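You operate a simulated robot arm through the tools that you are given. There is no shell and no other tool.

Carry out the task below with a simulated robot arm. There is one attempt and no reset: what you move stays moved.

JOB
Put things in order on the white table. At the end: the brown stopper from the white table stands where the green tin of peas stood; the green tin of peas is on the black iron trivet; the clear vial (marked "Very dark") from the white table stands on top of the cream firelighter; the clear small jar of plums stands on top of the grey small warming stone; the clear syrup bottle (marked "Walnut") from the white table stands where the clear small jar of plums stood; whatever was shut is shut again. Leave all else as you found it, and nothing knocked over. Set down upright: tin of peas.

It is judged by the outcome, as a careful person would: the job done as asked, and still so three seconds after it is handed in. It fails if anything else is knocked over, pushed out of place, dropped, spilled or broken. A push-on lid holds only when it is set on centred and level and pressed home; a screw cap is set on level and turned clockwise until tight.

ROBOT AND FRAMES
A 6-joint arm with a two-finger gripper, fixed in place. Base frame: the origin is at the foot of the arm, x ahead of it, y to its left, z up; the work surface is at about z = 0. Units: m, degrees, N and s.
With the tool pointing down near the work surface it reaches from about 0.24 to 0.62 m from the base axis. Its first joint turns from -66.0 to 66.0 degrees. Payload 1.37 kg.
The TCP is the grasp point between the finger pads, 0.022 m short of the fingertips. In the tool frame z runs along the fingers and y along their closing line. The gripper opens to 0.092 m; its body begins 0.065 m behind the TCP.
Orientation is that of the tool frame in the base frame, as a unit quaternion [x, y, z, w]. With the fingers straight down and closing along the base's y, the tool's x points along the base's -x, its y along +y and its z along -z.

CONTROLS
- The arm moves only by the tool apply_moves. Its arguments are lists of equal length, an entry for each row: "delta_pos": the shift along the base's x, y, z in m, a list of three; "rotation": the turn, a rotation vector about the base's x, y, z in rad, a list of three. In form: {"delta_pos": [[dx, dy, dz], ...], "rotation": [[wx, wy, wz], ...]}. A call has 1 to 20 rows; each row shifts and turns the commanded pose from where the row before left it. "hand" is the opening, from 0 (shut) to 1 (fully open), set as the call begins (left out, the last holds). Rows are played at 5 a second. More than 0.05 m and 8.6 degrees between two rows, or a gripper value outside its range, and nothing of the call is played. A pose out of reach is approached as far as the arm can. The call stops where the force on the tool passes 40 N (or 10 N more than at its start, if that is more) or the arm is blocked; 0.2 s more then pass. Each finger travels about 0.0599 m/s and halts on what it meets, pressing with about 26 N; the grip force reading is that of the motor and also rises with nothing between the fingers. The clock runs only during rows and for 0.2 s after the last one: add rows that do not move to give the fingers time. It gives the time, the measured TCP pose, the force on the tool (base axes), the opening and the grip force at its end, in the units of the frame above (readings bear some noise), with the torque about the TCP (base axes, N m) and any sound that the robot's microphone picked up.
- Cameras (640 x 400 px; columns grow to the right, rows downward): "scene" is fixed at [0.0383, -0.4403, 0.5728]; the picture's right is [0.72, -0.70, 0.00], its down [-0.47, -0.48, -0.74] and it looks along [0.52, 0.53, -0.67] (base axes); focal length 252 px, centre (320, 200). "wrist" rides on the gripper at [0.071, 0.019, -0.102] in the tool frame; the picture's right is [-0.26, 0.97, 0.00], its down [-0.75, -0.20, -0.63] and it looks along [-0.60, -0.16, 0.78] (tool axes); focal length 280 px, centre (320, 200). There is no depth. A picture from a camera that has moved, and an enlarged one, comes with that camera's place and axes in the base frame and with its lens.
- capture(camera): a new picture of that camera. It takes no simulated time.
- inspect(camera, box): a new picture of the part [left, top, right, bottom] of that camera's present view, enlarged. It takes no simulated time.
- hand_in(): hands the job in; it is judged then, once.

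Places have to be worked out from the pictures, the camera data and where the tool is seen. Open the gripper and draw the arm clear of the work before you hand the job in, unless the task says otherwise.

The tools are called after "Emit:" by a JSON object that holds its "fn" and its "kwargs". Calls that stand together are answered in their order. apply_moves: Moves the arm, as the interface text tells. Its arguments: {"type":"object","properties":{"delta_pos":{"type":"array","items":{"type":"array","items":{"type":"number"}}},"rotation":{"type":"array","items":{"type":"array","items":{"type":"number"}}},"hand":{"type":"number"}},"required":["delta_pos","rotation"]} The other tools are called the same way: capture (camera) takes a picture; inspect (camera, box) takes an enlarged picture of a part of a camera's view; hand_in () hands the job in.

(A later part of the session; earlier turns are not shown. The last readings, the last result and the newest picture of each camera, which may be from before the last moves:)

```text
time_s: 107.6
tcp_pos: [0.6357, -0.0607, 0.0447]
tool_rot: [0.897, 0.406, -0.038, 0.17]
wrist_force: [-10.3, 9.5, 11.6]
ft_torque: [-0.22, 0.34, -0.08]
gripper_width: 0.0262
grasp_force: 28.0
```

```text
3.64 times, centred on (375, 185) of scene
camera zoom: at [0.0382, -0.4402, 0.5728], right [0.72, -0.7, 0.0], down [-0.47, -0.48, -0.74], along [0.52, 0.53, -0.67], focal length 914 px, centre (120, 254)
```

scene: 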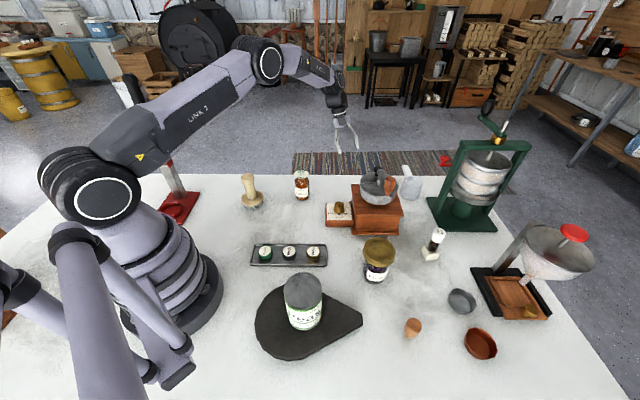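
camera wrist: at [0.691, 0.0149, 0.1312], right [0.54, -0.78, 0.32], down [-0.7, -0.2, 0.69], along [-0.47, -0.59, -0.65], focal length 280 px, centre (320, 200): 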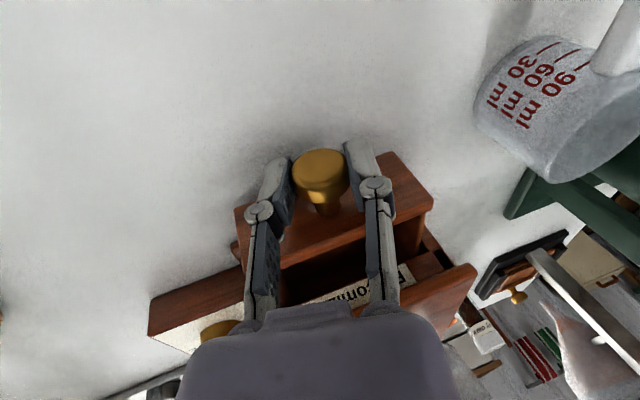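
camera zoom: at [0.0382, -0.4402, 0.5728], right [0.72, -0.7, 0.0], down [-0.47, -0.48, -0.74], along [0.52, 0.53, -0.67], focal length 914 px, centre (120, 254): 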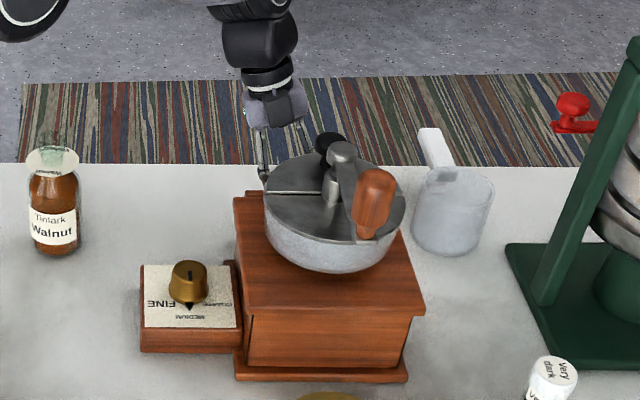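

Emit:
{"fn": "apply_moves", "kwargs": {"delta_pos": [[-0.0006, 0.0007, 0.0008], [0.0029, 0.003, 0], [0.0029, 0.003, 0], [0.0029, 0.003, 0], [0, 0, 0]], "rotation": [[0, 0, 0], [0, 0, 0], [0, 0, 0], [0, 0, 0], [0, 0, 0]]}}

Emit:
{"fn": "capture", "kwargs": {"camera": "wrist"}}

```text
time_s: 108.8
tcp_pos: [0.6437, -0.0526, 0.0447]
tool_rot: [0.897, 0.405, -0.039, 0.171]
wrist_force: [17.7, -18.7, -14.1]
ft_torque: [-0.08, -0.04, 0.22]
gripper_width: 0.0262
grasp_force: 27.8
```

```text
taken
camera wrist: at [0.6977, 0.022, 0.131], right [0.54, -0.78, 0.32], down [-0.7, -0.2, 0.69], along [-0.47, -0.59, -0.65], focal length 280 px, centre (320, 200)
```

wrist: 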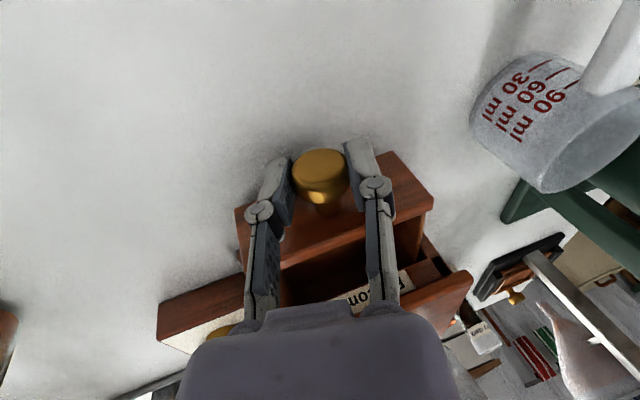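

About 6 cm open. Relieving side load, then releasing the knob and backing off along the tool axis to look inside.

Emit:
{"fn": "apply_moves", "kwargs": {"delta_pos": [[0.0011, -0.0011, -0.0007], [0, 0, 0]], "rotation": [[0, 0, 0], [0, 0, 0]]}}

Emit:
{"fn": "apply_moves", "kwargs": {"delta_pos": [[0, 0, 0], [0, 0, 0], [0, 0, 0]], "rotation": [[0, 0, 0], [0, 0, 0], [0, 0, 0]], "hand": 0.5}}

Emit:
{"fn": "apply_moves", "kwargs": {"delta_pos": [[-0.0014, 0.0067, 0.0188], [-0.0021, 0.01, 0.0282], [-0.0027, 0.0134, 0.0376], [0, 0, 0]], "rotation": [[0, 0, 0], [0, 0, 0], [0, 0, 0], [0, 0, 0]]}}

Emit:
{"fn": "capture", "kwargs": {"camera": "wrist"}}

Emit:
{"fn": "inspect", "kwargs": {"camera": "wrist", "box": [220, 60, 440, 260]}}

```text
time_s: 109.4
tcp_pos: [0.6451, -0.0527, 0.0445]
tool_rot: [0.898, 0.405, -0.039, 0.17]
wrist_force: [11.4, -11.7, -6.7]
ft_torque: [-0.33, 0.16, 0.06]
gripper_width: 0.0265
grasp_force: 28.2
```

```text
time_s: 110.2
tcp_pos: [0.6433, -0.051, 0.0445]
tool_rot: [0.897, 0.406, -0.038, 0.169]
wrist_force: [-0.6, 0.1, -1.4]
ft_torque: [0.03, 0.0, 0.02]
gripper_width: 0.0459
grasp_force: 0.1
```

```text
time_s: 111.2
tcp_pos: [0.6395, -0.023, 0.1286]
tool_rot: [0.898, 0.405, -0.04, 0.169]
wrist_force: [0.9, 0.0, -0.8]
ft_torque: [0.01, -0.03, 0.0]
gripper_width: 0.0458
grasp_force: 0.1
```

```text
taken
camera wrist: at [0.6941, 0.052, 0.2156], right [0.54, -0.78, 0.32], down [-0.7, -0.2, 0.69], along [-0.47, -0.59, -0.65], focal length 280 px, centre (320, 200)
```

wrist: 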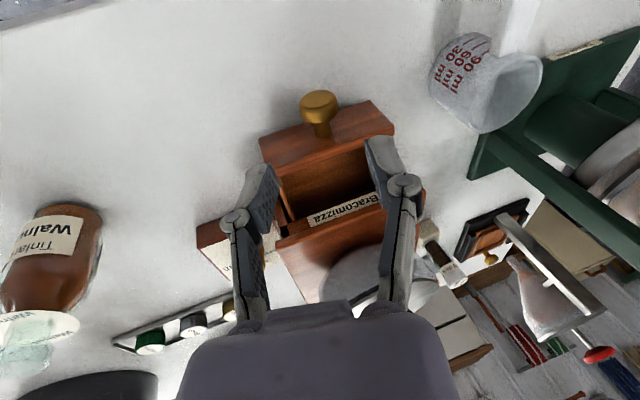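

```text
2.00 times, centred on (330, 160) of wrist
camera zoom: at [0.6941, 0.052, 0.2156], right [0.54, -0.78, 0.32], down [-0.7, -0.2, 0.69], along [-0.47, -0.59, -0.65], focal length 561 px, centre (300, 280)
```

zoom: 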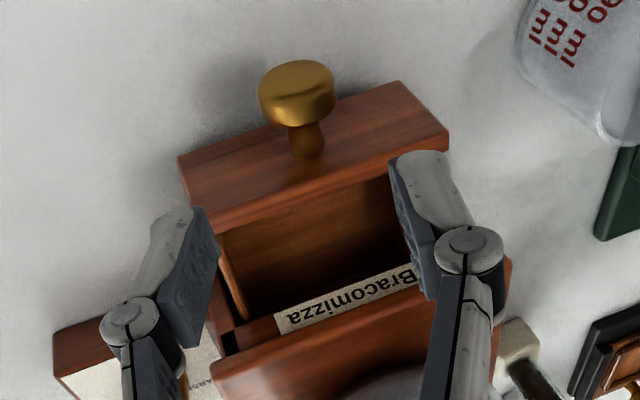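

Emit:
{"fn": "inspect", "kwargs": {"camera": "wrist", "box": [270, 110, 410, 240]}}

Emit:
{"fn": "apply_moves", "kwargs": {"delta_pos": [[-0.005, 0, 0.03], [-0.01, -0.01, 0.03], [-0.01, -0.01, 0.03], [0, 0, 0]], "rotation": [[0.114, 0.0233, 0], [0.114, 0.0233, 0], [0.114, 0.0233, 0], [0, 0, 0]]}}

Emit:
{"fn": "capture", "kwargs": {"camera": "wrist"}}

```text
3.08 times, centred on (340, 175) of wrist
camera zoom: at [0.6941, 0.052, 0.2156], right [0.54, -0.78, 0.32], down [-0.7, -0.2, 0.69], along [-0.47, -0.59, -0.65], focal length 863 px, centre (258, 277)
```

zoom: 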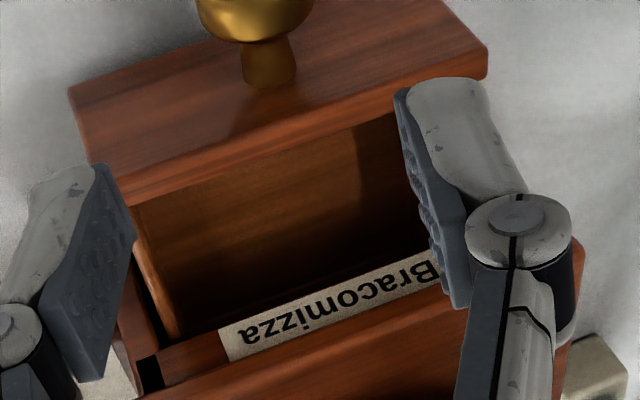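

```text
time_s: 112.2
tcp_pos: [0.6147, -0.0419, 0.2194]
tool_rot: [0.911, 0.413, -0.001, -0.001]
wrist_force: [0.6, 1.6, 0.0]
ft_torque: [0.02, -0.01, 0.01]
gripper_width: 0.0458
grasp_force: 0.1
```

```text
taken
camera wrist: at [0.6754, -0.0003, 0.3222], right [0.55, -0.83, 0.0], down [-0.65, -0.43, 0.62], along [-0.52, -0.34, -0.78], focal length 280 px, centre (320, 200)
```

wrist: 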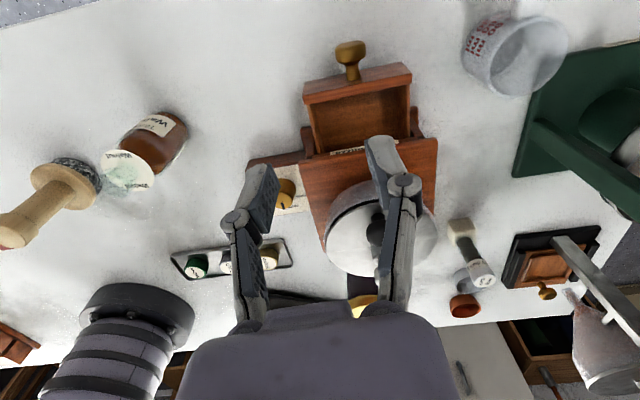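

Emit:
{"fn": "inspect", "kwargs": {"camera": "wrist", "box": [290, 50, 430, 160]}}

```text
3.64 times, centred on (360, 105) of wrist
camera zoom: at [0.6754, -0.0003, 0.3222], right [0.55, -0.83, 0.0], down [-0.65, -0.43, 0.62], along [-0.52, -0.34, -0.78], focal length 1020 px, centre (174, 546)
```

zoom: 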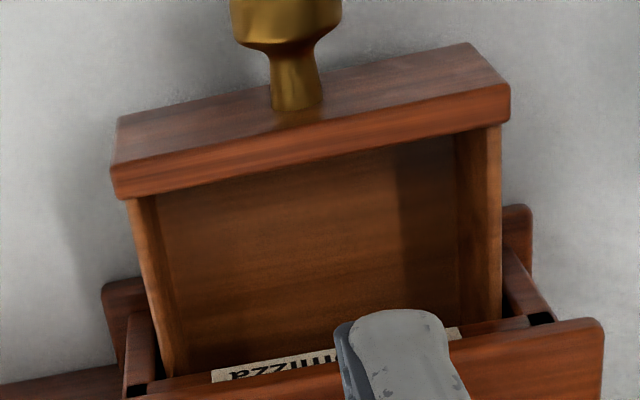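

The visible part of the drawer looks empty; to be sure about its dark back half I'll take one more look inside from a lower, shifted angle.

Emit:
{"fn": "apply_moves", "kwargs": {"delta_pos": [[-0.007, 0.02, -0.01], [-0.007, 0.02, -0.03], [-0.007, 0.02, -0.035], [0, 0, 0]], "rotation": [[-0.114, -0.0233, 0], [-0.114, -0.0233, 0], [-0.114, -0.0233, 0], [0, 0, 0]]}}

Emit:
{"fn": "capture", "kwargs": {"camera": "wrist"}}

Emit:
{"fn": "inspect", "kwargs": {"camera": "wrist", "box": [300, 80, 500, 220]}}

```text
time_s: 113.2
tcp_pos: [0.5932, 0.0175, 0.142]
tool_rot: [0.898, 0.405, -0.039, 0.169]
wrist_force: [-0.3, -1.0, 0.6]
ft_torque: [-0.02, 0.01, 0.02]
gripper_width: 0.0462
grasp_force: 0.0
```

```text
taken
camera wrist: at [0.6477, 0.0916, 0.2289], right [0.54, -0.78, 0.32], down [-0.7, -0.2, 0.69], along [-0.47, -0.59, -0.65], focal length 280 px, centre (320, 200)
```

wrist: 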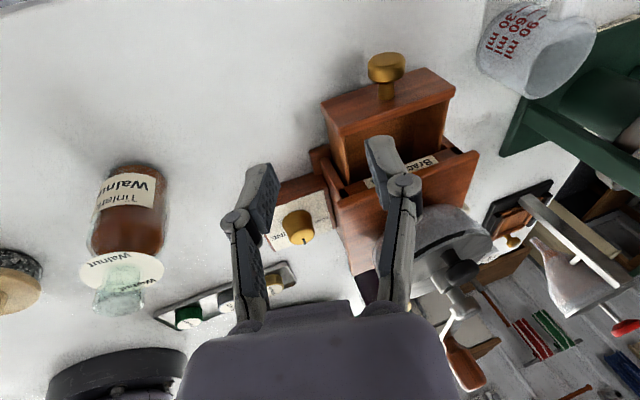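

```text
2.86 times, centred on (400, 150) of wrist
camera zoom: at [0.6477, 0.0916, 0.2289], right [0.54, -0.78, 0.32], down [-0.7, -0.2, 0.69], along [-0.47, -0.59, -0.65], focal length 801 px, centre (91, 343)
```

zoom: 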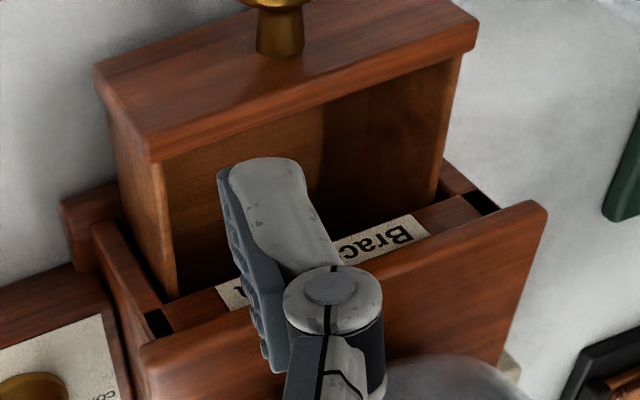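

I want to be certain about the drawer's back, so I'll tilt further and lower the camera to look in under the label strip.

Emit:
{"fn": "apply_moves", "kwargs": {"delta_pos": [[0.003, 0.018, 0], [0.003, 0.018, -0.015], [0.003, 0.017, -0.02], [0, 0, -0.01], [0, 0, 0]], "rotation": [[-0.114, -0.0233, 0], [-0.114, -0.0233, 0], [-0.114, -0.0233, 0], [0, 0, 0], [0, 0, 0]]}}

Emit:
{"fn": "capture", "kwargs": {"camera": "wrist"}}

```text
time_s: 114.4
tcp_pos: [0.6031, 0.0714, 0.1003]
tool_rot: [0.857, 0.387, -0.075, 0.333]
wrist_force: [-0.4, -0.6, 1.0]
ft_torque: [-0.01, 0.01, -0.01]
gripper_width: 0.0458
grasp_force: 0.0
```

```text
taken
camera wrist: at [0.6524, 0.1721, 0.1607], right [0.51, -0.62, 0.6], down [-0.75, 0.03, 0.67], along [-0.43, -0.78, -0.45], focal length 280 px, centre (320, 200)
```

wrist: 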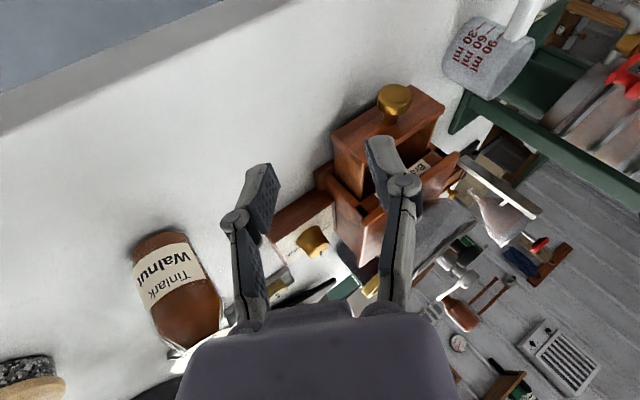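

The finger hides the opening; I'll close the empty fingers together to clear the view.

Emit:
{"fn": "apply_moves", "kwargs": {"delta_pos": [[0, 0, 0], [0, 0, 0], [0, 0, 0], [0, 0, 0]], "rotation": [[0, 0, 0], [0, 0, 0], [0, 0, 0], [0, 0, 0]], "hand": 0.0}}

Emit:
{"fn": "inspect", "kwargs": {"camera": "wrist", "box": [320, 80, 480, 250]}}

Emit:
{"fn": "inspect", "kwargs": {"camera": "wrist", "box": [350, 110, 450, 210]}}

```text
time_s: 115.4
tcp_pos: [0.6026, 0.0725, 0.1006]
tool_rot: [0.856, 0.387, -0.075, 0.334]
wrist_force: [-0.9, 0.3, 0.2]
ft_torque: [-0.02, 0.02, -0.01]
gripper_width: 0.0
grasp_force: 26.1
```

```text
2.35 times, centred on (400, 165) of wrist
camera zoom: at [0.6524, 0.1718, 0.1609], right [0.51, -0.62, 0.6], down [-0.74, 0.03, 0.67], along [-0.43, -0.78, -0.45], focal length 660 px, centre (132, 282)
```

zoom: 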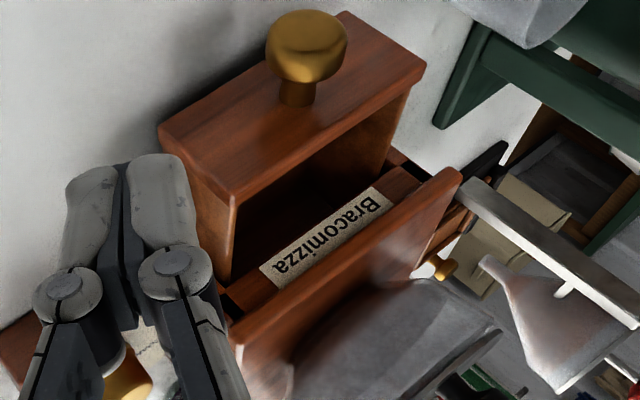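

```text
4.00 times, centred on (400, 160) of wrist
camera zoom: at [0.6524, 0.1718, 0.1609], right [0.51, -0.62, 0.6], down [-0.74, 0.03, 0.67], along [-0.43, -0.78, -0.45], focal length 1122 px, centre (0, 360)
```

zoom: 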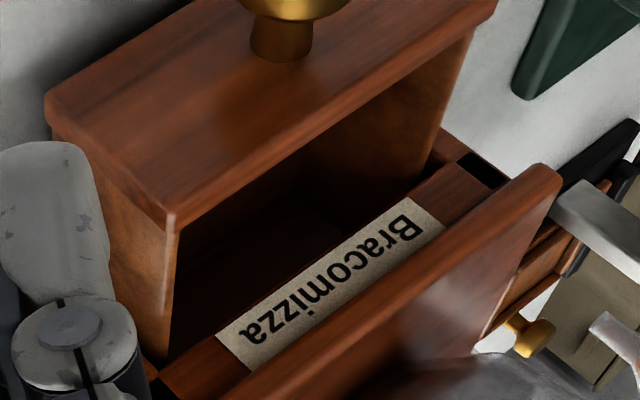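

The drawer is empty — no stone there. I'll shut it again: back to the earlier tilt, re-grip the knob and push it home.

Emit:
{"fn": "apply_moves", "kwargs": {"delta_pos": [[0, -0.01, 0.02], [0, -0.01, 0.02], [0.005, -0.01, 0.01], [0.016, -0.032, 0], [0.016, -0.0335, -0.022], [0, 0, 0]], "rotation": [[0.114, 0.0233, 0], [0.114, 0.0233, 0], [0.114, 0.0233, 0], [0, 0, 0], [0, 0, 0], [0, 0, 0]], "hand": 0.5}}

Emit:
{"fn": "capture", "kwargs": {"camera": "wrist"}}

```text
time_s: 116.8
tcp_pos: [0.6378, -0.0246, 0.128]
tool_rot: [0.897, 0.406, -0.039, 0.169]
wrist_force: [-0.6, 0.1, 0.2]
ft_torque: [0.02, -0.01, 0.01]
gripper_width: 0.046
grasp_force: 0.0
```

```text
taken
camera wrist: at [0.6928, 0.0493, 0.2143], right [0.54, -0.78, 0.32], down [-0.7, -0.2, 0.69], along [-0.47, -0.59, -0.65], focal length 280 px, centre (320, 200)
```

wrist: 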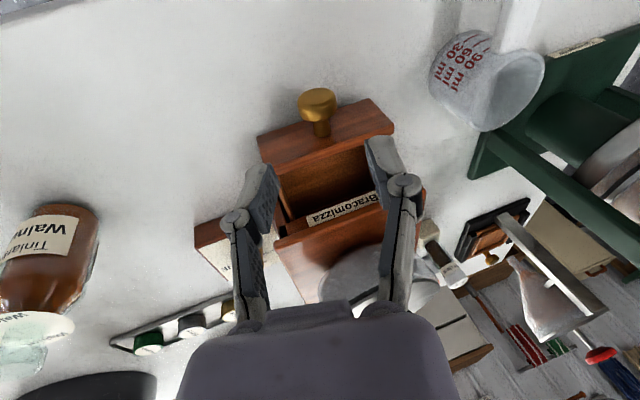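

Emit:
{"fn": "apply_moves", "kwargs": {"delta_pos": [[0.002, -0.009, -0.028], [0.002, -0.009, -0.028], [0.002, -0.0095, -0.026], [0, 0, 0]], "rotation": [[0, 0, 0], [0, 0, 0], [0, 0, 0], [0, 0, 0]]}}

Emit:
{"fn": "inspect", "kwargs": {"camera": "wrist", "box": [220, 100, 440, 300]}}

```text
time_s: 117.8
tcp_pos: [0.6434, -0.0518, 0.0441]
tool_rot: [0.898, 0.405, -0.039, 0.169]
wrist_force: [0.4, 0.0, 0.8]
ft_torque: [-0.01, -0.02, 0.03]
gripper_width: 0.0461
grasp_force: 0.0
```

```text
2.00 times, centred on (330, 200) of wrist
camera zoom: at [0.6981, 0.0234, 0.1308], right [0.54, -0.78, 0.32], down [-0.7, -0.2, 0.69], along [-0.47, -0.59, -0.65], focal length 561 px, centre (300, 200)
```

zoom: 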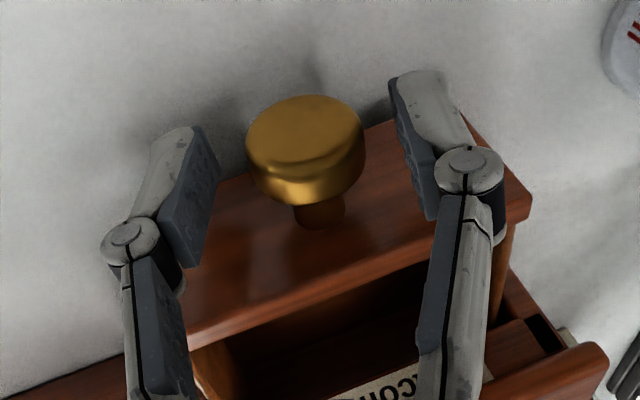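

Closing on the knob again.

Emit:
{"fn": "apply_moves", "kwargs": {"delta_pos": [[0, 0, 0], [0, 0, 0], [0, 0, 0]], "rotation": [[0, 0, 0], [0, 0, 0], [0, 0, 0]], "hand": 0.0}}

Emit:
{"fn": "apply_moves", "kwargs": {"delta_pos": [[-0.003, -0.003, 0], [-0.003, -0.003, 0], [-0.003, -0.003, 0], [0, 0, 0]], "rotation": [[0, 0, 0], [0, 0, 0], [0, 0, 0], [0, 0, 0]]}}

```text
time_s: 118.6
tcp_pos: [0.644, -0.0515, 0.0451]
tool_rot: [0.897, 0.405, -0.038, 0.17]
wrist_force: [7.7, -8.8, -1.3]
ft_torque: [0.0, -0.09, 0.15]
gripper_width: 0.0263
grasp_force: 27.8
```

```text
time_s: 119.6
tcp_pos: [0.6359, -0.061, 0.0463]
tool_rot: [0.897, 0.406, -0.039, 0.17]
wrist_force: [4.2, -3.1, -3.0]
ft_torque: [0.24, -0.19, 0.17]
gripper_width: 0.0263
grasp_force: 27.5
```

The drawer slides back easily. Continuing to push inward.

Emit:
{"fn": "apply_moves", "kwargs": {"delta_pos": [[-0.003, -0.003, 0], [-0.003, -0.003, 0], [-0.003, -0.003, 0], [-0.003, -0.003, 0], [0, 0, 0]], "rotation": [[0, 0, 0], [0, 0, 0], [0, 0, 0], [0, 0, 0], [0, 0, 0]]}}

Emit:
{"fn": "apply_moves", "kwargs": {"delta_pos": [[-0.003, -0.003, 0], [-0.003, -0.003, 0], [-0.003, -0.003, 0], [-0.003, -0.003, 0], [0, 0, 0]], "rotation": [[0, 0, 0], [0, 0, 0], [0, 0, 0], [0, 0, 0], [0, 0, 0]]}}

```text
time_s: 120.8
tcp_pos: [0.6246, -0.0711, 0.0446]
tool_rot: [0.898, 0.405, -0.039, 0.169]
wrist_force: [-4.2, 3.3, 2.4]
ft_torque: [0.0, 0.11, 0.02]
gripper_width: 0.0261
grasp_force: 27.8
```

```text
time_s: 122.0
tcp_pos: [0.6133, -0.0838, 0.0453]
tool_rot: [0.897, 0.406, -0.039, 0.169]
wrist_force: [-12.8, 13.2, 5.6]
ft_torque: [0.41, -0.07, 0.04]
gripper_width: 0.0263
grasp_force: 27.8
```

Emit:
{"fn": "apply_moves", "kwargs": {"delta_pos": [[-0.0035, -0.002, 0], [-0.0035, -0.0025, 0], [-0.003, -0.003, 0], [0, 0, 0]], "rotation": [[0, 0, 0], [0, 0, 0], [0, 0, 0], [0, 0, 0]]}}

Emit:
{"fn": "inspect", "kwargs": {"camera": "wrist", "box": [200, 80, 480, 300]}}

```text
time_s: 123.0
tcp_pos: [0.6034, -0.0939, 0.0449]
tool_rot: [0.898, 0.405, -0.038, 0.17]
wrist_force: [1.3, -0.4, -2.8]
ft_torque: [0.0, 0.0, 0.12]
gripper_width: 0.0263
grasp_force: 27.7
```

```text
1.82 times, centred on (340, 190) of wrist
camera zoom: at [0.6571, -0.0186, 0.1316], right [0.54, -0.78, 0.32], down [-0.7, -0.2, 0.69], along [-0.47, -0.59, -0.65], focal length 510 px, centre (284, 218)
```

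zoom: 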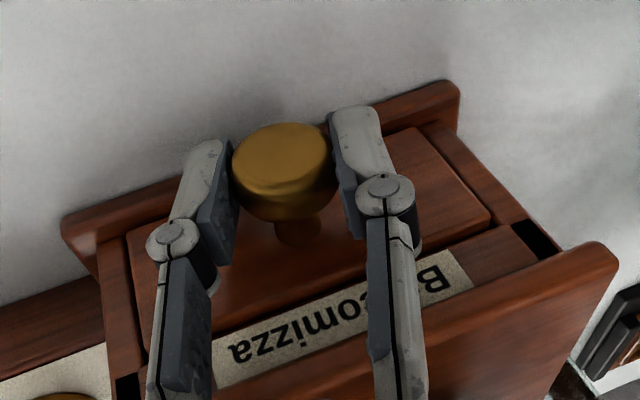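

Nearly shut. Pushing the last millimetres in 1 mm steps until it stops.

Emit:
{"fn": "apply_moves", "kwargs": {"delta_pos": [[-0.0008, -0.0008, 0], [-0.0008, -0.0008, 0], [0, 0, 0]], "rotation": [[0, 0, 0], [0, 0, 0], [0, 0, 0]]}}

Emit:
{"fn": "apply_moves", "kwargs": {"delta_pos": [[-0.0008, -0.0008, 0], [0, 0, 0]], "rotation": [[0, 0, 0], [0, 0, 0]]}}

```text
time_s: 123.8
tcp_pos: [0.6005, -0.0941, 0.0441]
tool_rot: [0.898, 0.405, -0.038, 0.169]
wrist_force: [10.2, -10.5, -4.6]
ft_torque: [-0.13, -0.01, 0.16]
gripper_width: 0.0266
grasp_force: 27.9
```

```text
time_s: 124.4
tcp_pos: [0.6009, -0.0945, 0.0449]
tool_rot: [0.898, 0.405, -0.037, 0.17]
wrist_force: [18.6, -16.0, -6.7]
ft_torque: [-0.08, -0.09, 0.17]
gripper_width: 0.0263
grasp_force: 28.0
```

Emit:
{"fn": "apply_moves", "kwargs": {"delta_pos": [[0.0014, -0.0014, -0.0004], [0, 0, 0]], "rotation": [[0, 0, 0], [0, 0, 0]]}}

Emit:
{"fn": "apply_moves", "kwargs": {"delta_pos": [[-0.0008, -0.0008, 0], [0, 0, 0]], "rotation": [[0, 0, 0], [0, 0, 0]]}}

Emit:
{"fn": "inspect", "kwargs": {"camera": "wrist", "box": [200, 80, 480, 300]}}

```text
time_s: 125.0
tcp_pos: [0.6005, -0.0949, 0.045]
tool_rot: [0.898, 0.405, -0.039, 0.169]
wrist_force: [-2.1, 2.5, 13.4]
ft_torque: [0.05, 0.0, 0.01]
gripper_width: 0.0265
grasp_force: 27.8
```

```text
time_s: 125.6
tcp_pos: [0.6004, -0.0957, 0.0456]
tool_rot: [0.897, 0.407, -0.039, 0.169]
wrist_force: [-5.6, 10.7, 16.3]
ft_torque: [0.04, 0.12, 0.01]
gripper_width: 0.0267
grasp_force: 27.8
```

```text
1.82 times, centred on (340, 190) of wrist
camera zoom: at [0.6555, -0.0206, 0.1312], right [0.54, -0.78, 0.32], down [-0.7, -0.2, 0.69], along [-0.47, -0.59, -0.65], focal length 510 px, centre (284, 218)
```

zoom: 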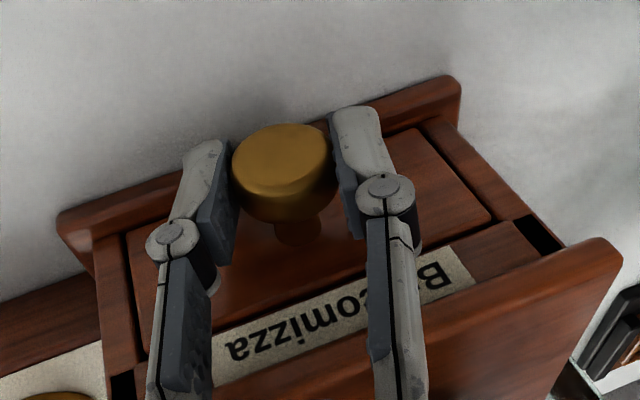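

Drawer front looks flush and the TCP is back at the closed position. One last small push, then release and back away.

Emit:
{"fn": "apply_moves", "kwargs": {"delta_pos": [[-0.001, -0.0006, 0.0008], [0, 0, 0]], "rotation": [[0, 0, 0], [0, 0, 0]]}}

Emit:
{"fn": "apply_moves", "kwargs": {"delta_pos": [[0, 0, 0], [0, 0, 0], [0, 0, 0]], "rotation": [[0, 0, 0], [0, 0, 0], [0, 0, 0]], "hand": 0.5}}

Emit:
{"fn": "apply_moves", "kwargs": {"delta_pos": [[-0.0014, 0.0067, 0.0188], [-0.0021, 0.01, 0.0282], [-0.0027, 0.0134, 0.0376], [0, 0, 0]], "rotation": [[0, 0, 0], [0, 0, 0], [0, 0, 0], [0, 0, 0]]}}

Emit:
{"fn": "inspect", "kwargs": {"camera": "wrist", "box": [200, 60, 480, 280]}}

Emit:
{"fn": "capture", "kwargs": {"camera": "scene"}}

```text
time_s: 126.2
tcp_pos: [0.6014, -0.0951, 0.0442]
tool_rot: [0.897, 0.406, -0.037, 0.169]
wrist_force: [6.6, 16.8, 0.9]
ft_torque: [0.17, -0.02, 0.09]
gripper_width: 0.0265
grasp_force: 27.9
```

```text
time_s: 127.0
tcp_pos: [0.5995, -0.0985, 0.0439]
tool_rot: [0.898, 0.405, -0.039, 0.17]
wrist_force: [0.4, 0.2, -1.2]
ft_torque: [0.04, 0.05, 0.0]
gripper_width: 0.046
grasp_force: 0.0
```

```text
time_s: 128.0
tcp_pos: [0.5945, -0.0667, 0.1297]
tool_rot: [0.898, 0.405, -0.038, 0.169]
wrist_force: [-0.4, -0.8, -0.8]
ft_torque: [0.0, 0.03, 0.03]
gripper_width: 0.0461
grasp_force: 0.0
```

```text
1.82 times, centred on (340, 170) of wrist
camera zoom: at [0.6498, 0.0076, 0.2169], right [0.54, -0.78, 0.32], down [-0.7, -0.2, 0.69], along [-0.47, -0.59, -0.65], focal length 510 px, centre (284, 254)
```

zoom: 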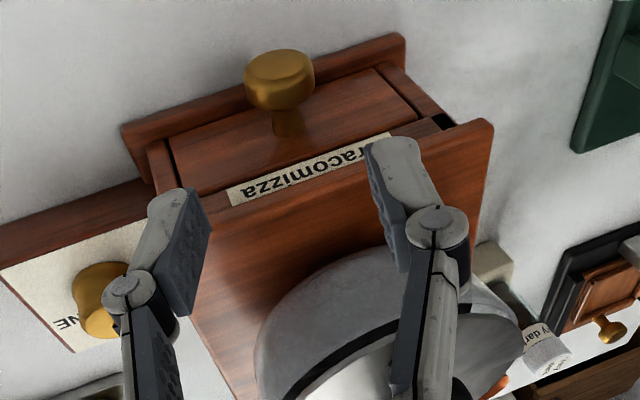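

```text
taken
```

scene: 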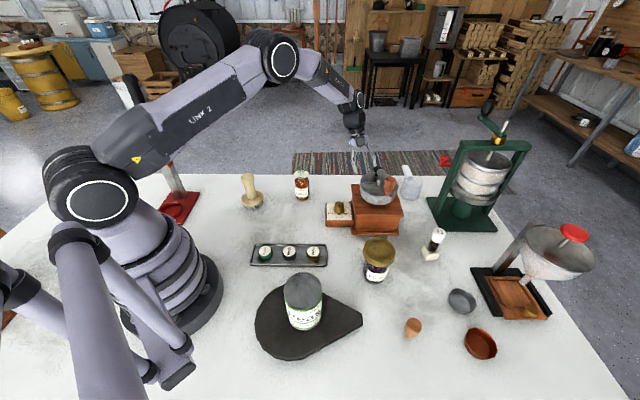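

The drawer is shut flush again (it hit its stop). The only actual stone in reach is the speckled puck under the wooden handle, so I'll go back and test whether the two can be parted (twist/tilt) rather than assume it is one piece.

Emit:
{"fn": "apply_moves", "kwargs": {"delta_pos": [[-0.003, 0.03, 0.04], [-0.003, 0.03, 0.04], [-0.003, 0.02, 0.04], [-0.0168, 0.0084, 0], [-0.0168, 0.0084, 0], [-0.0168, 0.0084, 0], [-0.0168, 0.0084, 0], [-0.0168, 0.0084, 0], [-0.0168, 0.0084, 0], [-0.0168, 0.0084, 0], [-0.0168, 0.0084, 0], [-0.0168, 0.0084, 0], [-0.0168, 0.0084, 0], [-0.0168, 0.0084, 0], [-0.0168, 0.0084, 0], [-0.0168, 0.0084, 0], [-0.0168, 0.0084, 0], [-0.0168, 0.0084, 0], [-0.0168, 0.0084, 0], [0, 0, 0]], "rotation": [[0.114, 0.0233, 0], [0.114, 0.0233, 0], [0.114, 0.0233, 0], [0, 0, 0.1433], [0, 0, 0.1433], [0, 0, 0.1433], [0, 0, 0.1433], [0, 0, 0.1433], [0, 0, 0.1433], [0, 0, 0.1433], [0, 0, 0.1433], [0, 0, 0.1433], [0, 0, 0.1433], [0, 0, 0.1433], [0, 0, 0.1433], [0, 0, 0.1433], [0, 0, 0.1433], [0, 0, 0.1433], [0, 0, 0.1433], [0, 0, 0]]}}

Emit:
{"fn": "capture", "kwargs": {"camera": "wrist"}}

Emit:
{"fn": "inspect", "kwargs": {"camera": "scene", "box": [235, 190, 275, 215]}}

```text
time_s: 132.2
tcp_pos: [0.3156, 0.1475, 0.2535]
tool_rot: [0.0, 1.0, 0.0, -0.001]
wrist_force: [0.2, -0.6, 0.3]
ft_torque: [-0.04, 0.0, -0.05]
gripper_width: 0.0464
grasp_force: 0.1
```

```text
taken
camera wrist: at [0.2436, 0.1687, 0.3548], right [0.26, 0.97, 0.0], down [0.75, -0.2, 0.63], along [0.6, -0.16, -0.78], focal length 280 px, centre (320, 200)
```

wrist: 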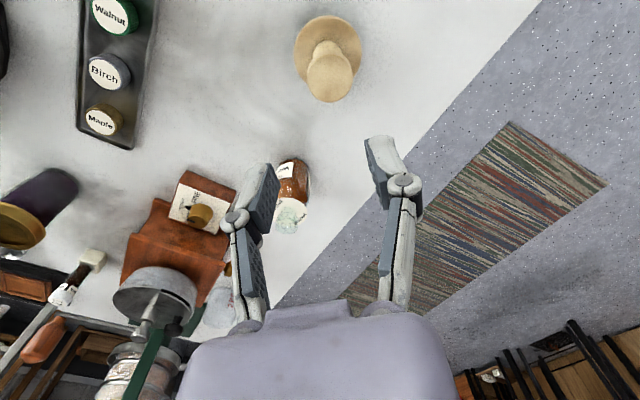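

```text
16.00 times, centred on (255, 202) of scene
camera zoom: at [0.0383, -0.4403, 0.5728], right [0.72, -0.7, 0.0], down [-0.47, -0.48, -0.74], along [0.52, 0.53, -0.67], focal length 4024 px, centre (1360, 160)
```

zoom: 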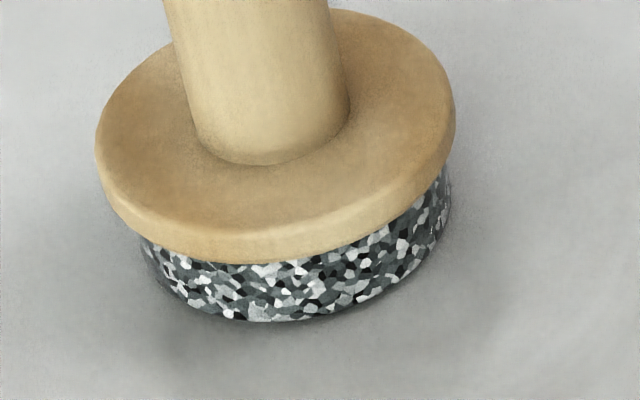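

The puck's edge seems to have a translucent rim. Zooming further to understand what this object really is.

Emit:
{"fn": "inspect", "kwargs": {"camera": "scene", "box": [241, 198, 255, 212]}}

Emit:
{"fn": "inspect", "kwargs": {"camera": "scene", "box": [252, 196, 266, 210]}}

Emit:
{"fn": "inspect", "kwargs": {"camera": "wrist", "box": [280, 0, 380, 110]}}

```text
16.00 times, centred on (248, 205) of scene
camera zoom: at [0.0383, -0.4403, 0.5728], right [0.72, -0.7, 0.0], down [-0.47, -0.48, -0.74], along [0.52, 0.53, -0.67], focal length 4024 px, centre (1472, 120)
```

zoom: 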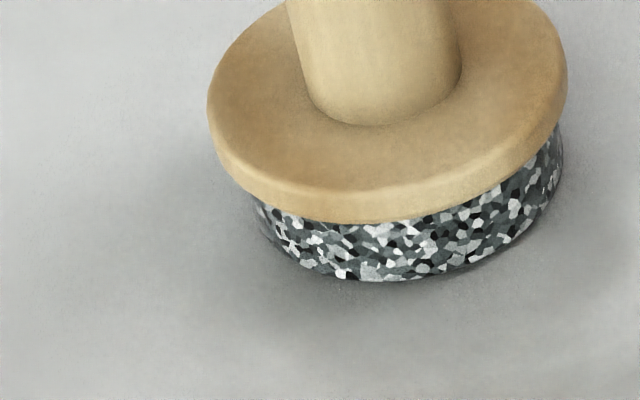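

```text
16.00 times, centred on (259, 203) of scene
camera zoom: at [0.0383, -0.4403, 0.5728], right [0.72, -0.7, 0.0], down [-0.47, -0.48, -0.74], along [0.52, 0.53, -0.67], focal length 4024 px, centre (1296, 152)
```

zoom: 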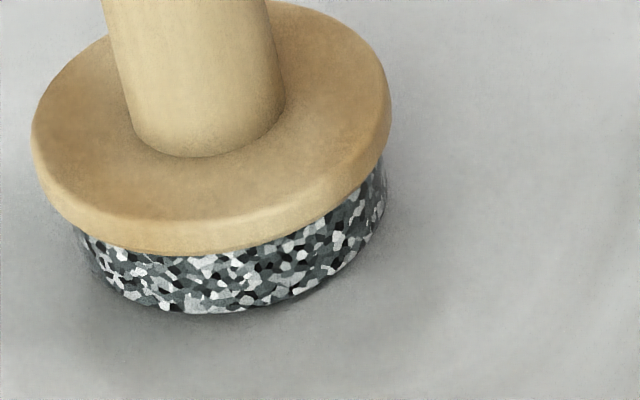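

```text
3.64 times, centred on (330, 55) of wrist
camera zoom: at [0.2436, 0.1687, 0.3548], right [0.26, 0.97, 0.0], down [0.75, -0.2, 0.63], along [0.6, -0.16, -0.78], focal length 1020 px, centre (284, 727)
```

zoom: 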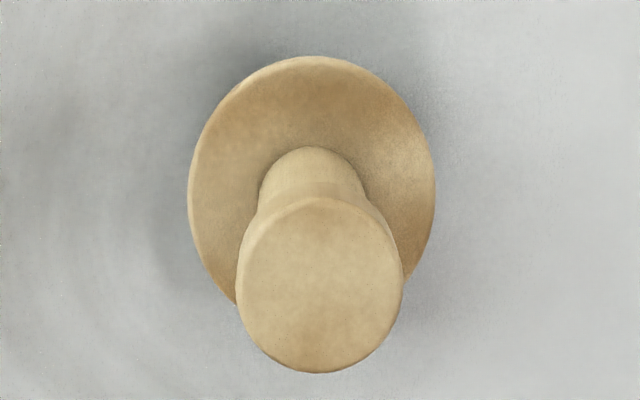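

I'll grip the knob again and do a twist test in place, watching whether the speckles of the puck turn with the wood.

Emit:
{"fn": "apply_moves", "kwargs": {"delta_pos": [[-0.0052, 0.0095, 0], [0, 0, -0.045], [0, 0, -0.045], [0, 0, -0.04], [0, 0, -0.0245], [0, 0, 0]], "rotation": [[0, 0, 0], [0, 0, 0], [0, 0, 0], [0, 0, 0], [0, 0, 0], [0, 0, 0]], "hand": 0.65}}

Emit:
{"fn": "capture", "kwargs": {"camera": "wrist"}}

```text
time_s: 133.6
tcp_pos: [0.3089, 0.1587, 0.0953]
tool_rot: [0.0, 1.0, 0.001, 0.0]
wrist_force: [-0.3, -0.9, -0.5]
ft_torque: [-0.01, 0.0, 0.0]
gripper_width: 0.0597
grasp_force: 0.1
```

```text
taken
camera wrist: at [0.2392, 0.1788, 0.1973], right [0.26, 0.97, 0.0], down [0.75, -0.2, 0.63], along [0.6, -0.16, -0.78], focal length 280 px, centre (320, 200)
```

wrist: 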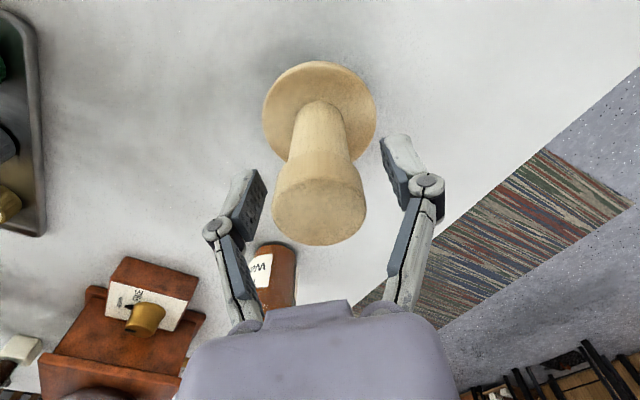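

Emit:
{"fn": "apply_moves", "kwargs": {"delta_pos": [[0, 0, 0], [0, 0, 0], [0, 0, 0]], "rotation": [[0, 0, 0], [0, 0, 0], [0, 0, 0]], "hand": 0.0}}

Emit:
{"fn": "apply_moves", "kwargs": {"delta_pos": [[0, 0, 0], [0, 0, 0], [0, 0, 0]], "rotation": [[0, 0, 0.14], [0, 0, 0.14], [0, 0, 0]]}}

Emit:
{"fn": "inspect", "kwargs": {"camera": "scene", "box": [235, 190, 275, 215]}}

```text
time_s: 134.4
tcp_pos: [0.3097, 0.1577, 0.0954]
tool_rot: [0.0, 1.0, 0.0, 0.0]
wrist_force: [0.1, -0.9, -0.4]
ft_torque: [0.0, -0.01, -0.01]
gripper_width: 0.0363
grasp_force: 26.0
```

```text
time_s: 135.2
tcp_pos: [0.3103, 0.1575, 0.0957]
tool_rot: [-0.14, 0.99, 0.0, 0.001]
wrist_force: [0.1, 0.8, -0.3]
ft_torque: [-0.01, -0.06, 0.02]
gripper_width: 0.0363
grasp_force: 26.1
```

```text
16.00 times, centred on (255, 202) of scene
camera zoom: at [0.0383, -0.4403, 0.5728], right [0.72, -0.7, 0.0], down [-0.47, -0.48, -0.74], along [0.52, 0.53, -0.67], focal length 4024 px, centre (1360, 160)
```

zoom: 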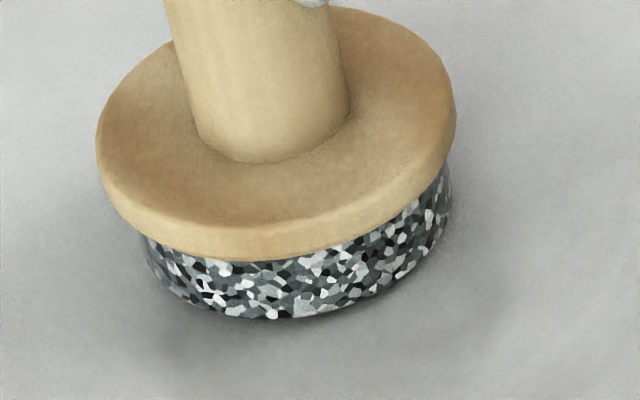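

The puck turns together with the wood, so it truly is one object. I'll turn it back to its original orientation and release it.

Emit:
{"fn": "apply_moves", "kwargs": {"delta_pos": [[0, 0, 0], [0, 0, 0], [0, 0, 0]], "rotation": [[0, 0, -0.14], [0, 0, -0.14], [0, 0, 0]]}}

Emit:
{"fn": "apply_moves", "kwargs": {"delta_pos": [[0, 0, 0], [0, 0, 0], [0, 0, 0]], "rotation": [[0, 0, 0], [0, 0, 0], [0, 0, 0]], "hand": 0.65}}

Emit:
{"fn": "apply_moves", "kwargs": {"delta_pos": [[0, 0, 0.02], [0, 0, 0.04], [0, 0, 0.045], [0, 0, 0.045], [0, 0, 0]], "rotation": [[0, 0, 0], [0, 0, 0], [0, 0, 0], [0, 0, 0], [0, 0, 0]]}}

Emit:
{"fn": "inspect", "kwargs": {"camera": "scene", "box": [235, 165, 275, 215]}}

```text
time_s: 136.0
tcp_pos: [0.31, 0.157, 0.0953]
tool_rot: [0.001, 1.0, 0.0, 0.0]
wrist_force: [-0.4, -0.7, 0.2]
ft_torque: [-0.03, -0.01, -0.01]
gripper_width: 0.0362
grasp_force: 25.9
```

```text
time_s: 136.8
tcp_pos: [0.3113, 0.1571, 0.0956]
tool_rot: [0.001, 1.0, 0.0, -0.001]
wrist_force: [0.1, -0.5, 0.0]
ft_torque: [-0.01, 0.05, 0.01]
gripper_width: 0.06
grasp_force: 0.1
```

```text
time_s: 138.0
tcp_pos: [0.3116, 0.1558, 0.2474]
tool_rot: [0.0, 1.0, -0.001, 0.0]
wrist_force: [0.1, 0.4, 0.1]
ft_torque: [-0.02, 0.02, 0.01]
gripper_width: 0.0599
grasp_force: 0.0
```

```text
8.00 times, centred on (255, 190) of scene
camera zoom: at [0.0383, -0.4403, 0.5728], right [0.72, -0.7, 0.0], down [-0.47, -0.48, -0.74], along [0.52, 0.53, -0.67], focal length 2012 px, centre (840, 280)
```

zoom: 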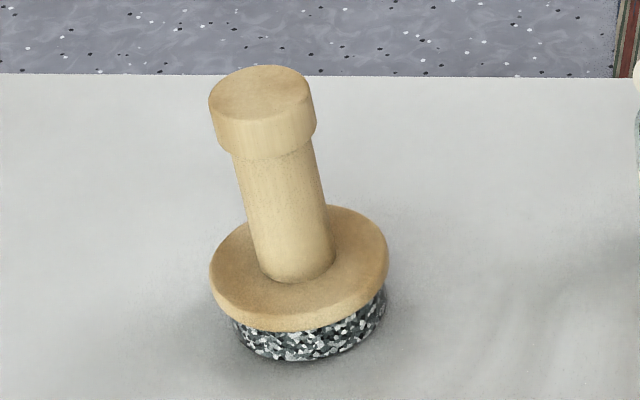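

The stamp is a single prop after all. The mill drawer was only pulled 6 cm, so its very back stayed hidden; I'll reopen it all the way to its stop to be sure, since it is the only shut thing within reach.

Emit:
{"fn": "apply_moves", "kwargs": {"delta_pos": [[0.018, -0.0085, 0], [0.018, -0.0085, 0], [0.018, -0.0085, 0], [0.018, -0.0085, 0], [0.018, -0.0085, 0], [0.018, -0.0085, 0], [0.018, -0.0085, 0], [0.018, -0.0085, 0], [0.018, -0.0085, 0], [0.018, -0.0085, 0], [0.018, -0.0085, 0], [0.018, -0.0085, 0], [0.018, -0.0085, 0], [0.018, -0.0085, 0], [0.018, -0.0085, 0], [0.016, -0.0085, 0], [0, 0, -0.03], [0, 0, -0.03], [0, 0, -0.03], [0, 0, 0]], "rotation": [[0, 0, -0.1433], [0, 0, -0.1433], [0, 0, -0.1433], [0, 0, -0.1433], [0, 0, -0.1433], [0, 0, -0.1433], [0, 0, -0.1433], [0, 0, -0.1433], [0, 0, -0.1433], [0, 0, -0.1433], [0, 0, -0.1433], [0, 0, -0.1433], [0, 0, -0.1433], [0, 0, -0.1433], [0, 0, -0.1433], [0, 0, -0.1433], [-0.114, -0.0233, 0], [-0.114, -0.0233, 0], [-0.114, -0.0233, 0], [0, 0, 0]], "hand": 0.5}}

Emit:
{"fn": "capture", "kwargs": {"camera": "wrist"}}

```text
time_s: 142.2
tcp_pos: [0.5957, 0.0209, 0.1553]
tool_rot: [0.897, 0.405, -0.037, 0.17]
wrist_force: [0.4, 0.1, -0.1]
ft_torque: [-0.01, -0.01, 0.02]
gripper_width: 0.0459
grasp_force: 0.1
```

```text
taken
camera wrist: at [0.6505, 0.0949, 0.241], right [0.54, -0.78, 0.32], down [-0.7, -0.2, 0.69], along [-0.47, -0.59, -0.65], focal length 280 px, centre (320, 200)
```

wrist: 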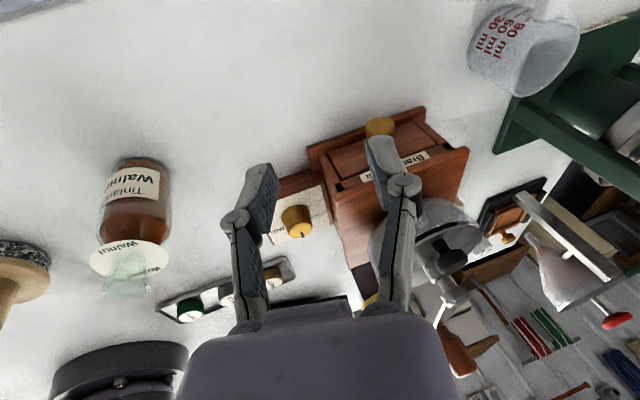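

Emit:
{"fn": "apply_moves", "kwargs": {"delta_pos": [[-0.0016, -0.0385, 0], [-0.0016, -0.0385, 0], [0.002, -0.0098, -0.0275], [0.002, -0.0098, -0.0275], [0.002, -0.0098, -0.0275], [0, 0, 0]], "rotation": [[0, 0, 0], [0, 0, 0], [0, 0, 0], [0, 0, 0], [0, 0, 0], [0, 0, 0]]}}

Emit:
{"fn": "inspect", "kwargs": {"camera": "wrist", "box": [200, 80, 480, 300]}}

```text
time_s: 143.6
tcp_pos: [0.5987, -0.085, 0.0714]
tool_rot: [0.898, 0.405, -0.038, 0.169]
wrist_force: [-0.2, 0.6, -0.1]
ft_torque: [-0.02, -0.01, -0.01]
gripper_width: 0.046
grasp_force: 0.2
```

```text
1.82 times, centred on (340, 190) of wrist
camera zoom: at [0.6533, -0.0106, 0.1579], right [0.54, -0.78, 0.32], down [-0.7, -0.2, 0.69], along [-0.47, -0.59, -0.65], focal length 510 px, centre (284, 218)
```

zoom: 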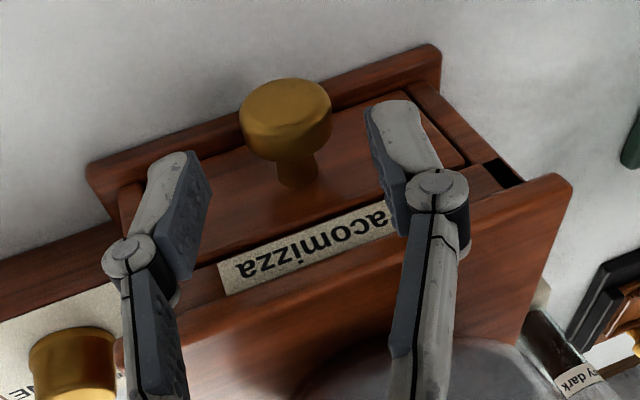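

Emit:
{"fn": "apply_moves", "kwargs": {"delta_pos": [[0.001, -0.005, -0.013], [0.001, -0.005, -0.0125], [0, 0, 0]], "rotation": [[0, 0, 0], [0, 0, 0], [0, 0, 0]]}}

Emit:
{"fn": "apply_moves", "kwargs": {"delta_pos": [[0, 0, 0], [0, 0, 0], [0, 0, 0]], "rotation": [[0, 0, 0], [0, 0, 0], [0, 0, 0]], "hand": 0.0}}

```text
time_s: 144.4
tcp_pos: [0.6003, -0.0961, 0.048]
tool_rot: [0.897, 0.406, -0.038, 0.169]
wrist_force: [0.7, -0.8, 0.0]
ft_torque: [0.0, 0.0, -0.01]
gripper_width: 0.046
grasp_force: 0.1
```

```text
time_s: 145.2
tcp_pos: [0.6003, -0.0953, 0.0455]
tool_rot: [0.897, 0.406, -0.039, 0.169]
wrist_force: [0.3, -0.5, -0.4]
ft_torque: [0.04, -0.01, 0.07]
gripper_width: 0.0264
grasp_force: 27.6
```

Clean grip with almost no side load. Pulling the drawer out again.

Emit:
{"fn": "apply_moves", "kwargs": {"delta_pos": [[0.003, 0.003, 0], [0.003, 0.003, 0], [0.003, 0.003, 0], [0.003, 0.003, 0], [0.003, 0.003, 0], [0, 0, 0]], "rotation": [[0, 0, 0], [0, 0, 0], [0, 0, 0], [0, 0, 0], [0, 0, 0], [0, 0, 0]]}}

Emit:
{"fn": "apply_moves", "kwargs": {"delta_pos": [[0.003, 0.003, 0], [0.003, 0.003, 0], [0.003, 0.003, 0], [0.003, 0.003, 0], [0, 0, 0]], "rotation": [[0, 0, 0], [0, 0, 0], [0, 0, 0], [0, 0, 0], [0, 0, 0]]}}

```text
time_s: 146.6
tcp_pos: [0.615, -0.0797, 0.0465]
tool_rot: [0.897, 0.407, -0.038, 0.169]
wrist_force: [-5.3, 4.5, -3.8]
ft_torque: [-0.07, 0.2, 0.04]
gripper_width: 0.0264
grasp_force: 28.0
```

```text
time_s: 147.8
tcp_pos: [0.6271, -0.0691, 0.0475]
tool_rot: [0.897, 0.406, -0.039, 0.168]
wrist_force: [-7.1, 7.4, -15.4]
ft_torque: [0.18, 0.09, 0.0]
gripper_width: 0.0262
grasp_force: 28.3
```

Emit:
{"fn": "apply_moves", "kwargs": {"delta_pos": [[0.0026, 0.0034, -0.0008], [0.003, 0.003, 0], [0.003, 0.003, 0], [0.003, 0.003, 0], [0, 0, 0]], "rotation": [[0, 0, 0], [0, 0, 0], [0, 0, 0], [0, 0, 0], [0, 0, 0]]}}

Emit:
{"fn": "apply_moves", "kwargs": {"delta_pos": [[0.003, 0.003, 0], [0.003, 0.003, 0], [0.003, 0.003, 0], [0, 0, 0]], "rotation": [[0, 0, 0], [0, 0, 0], [0, 0, 0], [0, 0, 0]]}}

```text
time_s: 149.0
tcp_pos: [0.639, -0.0554, 0.0472]
tool_rot: [0.897, 0.406, -0.039, 0.169]
wrist_force: [-17.2, 16.7, 1.7]
ft_torque: [0.17, 0.25, -0.07]
gripper_width: 0.0262
grasp_force: 27.1
```

```text
time_s: 150.0
tcp_pos: [0.6457, -0.0495, 0.0473]
tool_rot: [0.897, 0.405, -0.039, 0.17]
wrist_force: [6.6, -7.5, -22.3]
ft_torque: [0.06, -0.07, 0.15]
gripper_width: 0.0268
grasp_force: 27.7
out of reach, approached as far as the arm can: row 3
```

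The arm's reach ends here at 6.4 cm. I'll release the knob and instead push the drawer front outward from inside with closed fingers, which needs less reach; first look inside from above.

Emit:
{"fn": "apply_moves", "kwargs": {"delta_pos": [[-0.002, -0.002, 0.0005], [0, 0, 0]], "rotation": [[0, 0, 0], [0, 0, 0]]}}

Emit:
{"fn": "apply_moves", "kwargs": {"delta_pos": [[0, 0, 0], [0, 0, 0], [0, 0, 0]], "rotation": [[0, 0, 0], [0, 0, 0], [0, 0, 0]], "hand": 0.5}}

Emit:
{"fn": "apply_moves", "kwargs": {"delta_pos": [[-0.0014, 0.0067, 0.0188], [-0.0021, 0.01, 0.0282], [-0.0027, 0.0134, 0.0376], [0, 0, 0]], "rotation": [[0, 0, 0], [0, 0, 0], [0, 0, 0], [0, 0, 0]]}}

Emit:
{"fn": "apply_moves", "kwargs": {"delta_pos": [[-0.013, -0.0145, 0], [-0.013, -0.0145, 0], [-0.011, -0.013, 0], [0, 0, 0]], "rotation": [[0, 0, 0], [0, 0, 0], [0, 0, 0], [0, 0, 0]], "hand": 0.0}}

Emit:
{"fn": "capture", "kwargs": {"camera": "wrist"}}

Emit:
{"fn": "inspect", "kwargs": {"camera": "wrist", "box": [230, 40, 450, 240]}}

```text
time_s: 150.6
tcp_pos: [0.6436, -0.052, 0.0491]
tool_rot: [0.898, 0.405, -0.038, 0.17]
wrist_force: [14.7, -14.9, -20.2]
ft_torque: [-0.03, -0.02, 0.17]
gripper_width: 0.0264
grasp_force: 27.4
```

```text
time_s: 151.4
tcp_pos: [0.6423, -0.0498, 0.0492]
tool_rot: [0.898, 0.405, -0.038, 0.169]
wrist_force: [0.7, 0.1, -1.3]
ft_torque: [0.01, 0.0, 0.02]
gripper_width: 0.0459
grasp_force: 0.0
```

```text
time_s: 152.4
tcp_pos: [0.6376, -0.0196, 0.1318]
tool_rot: [0.897, 0.406, -0.038, 0.169]
wrist_force: [-0.1, -0.1, -0.7]
ft_torque: [-0.03, 0.0, -0.05]
gripper_width: 0.0461
grasp_force: 0.0
```

```text
time_s: 153.4
tcp_pos: [0.5988, -0.0625, 0.1337]
tool_rot: [0.897, 0.406, -0.038, 0.169]
wrist_force: [-0.4, -0.5, -0.8]
ft_torque: [-0.04, 0.0, 0.02]
gripper_width: 0.0001
grasp_force: 26.0
```

```text
taken
camera wrist: at [0.6543, 0.0132, 0.2193], right [0.54, -0.78, 0.32], down [-0.7, -0.2, 0.69], along [-0.47, -0.59, -0.65], focal length 280 px, centre (320, 200)
```

wrist: 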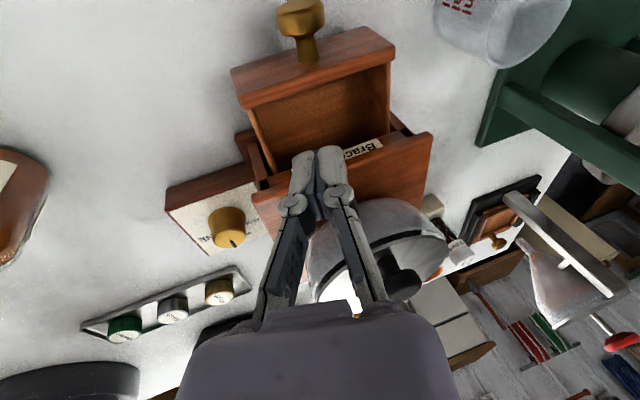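

```text
2.00 times, centred on (340, 140) of wrist
camera zoom: at [0.6543, 0.0132, 0.2193], right [0.54, -0.78, 0.32], down [-0.7, -0.2, 0.69], along [-0.47, -0.59, -0.65], focal length 561 px, centre (280, 320)
```

zoom: 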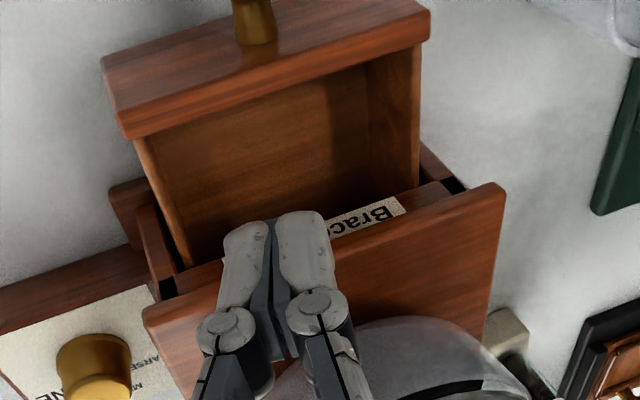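

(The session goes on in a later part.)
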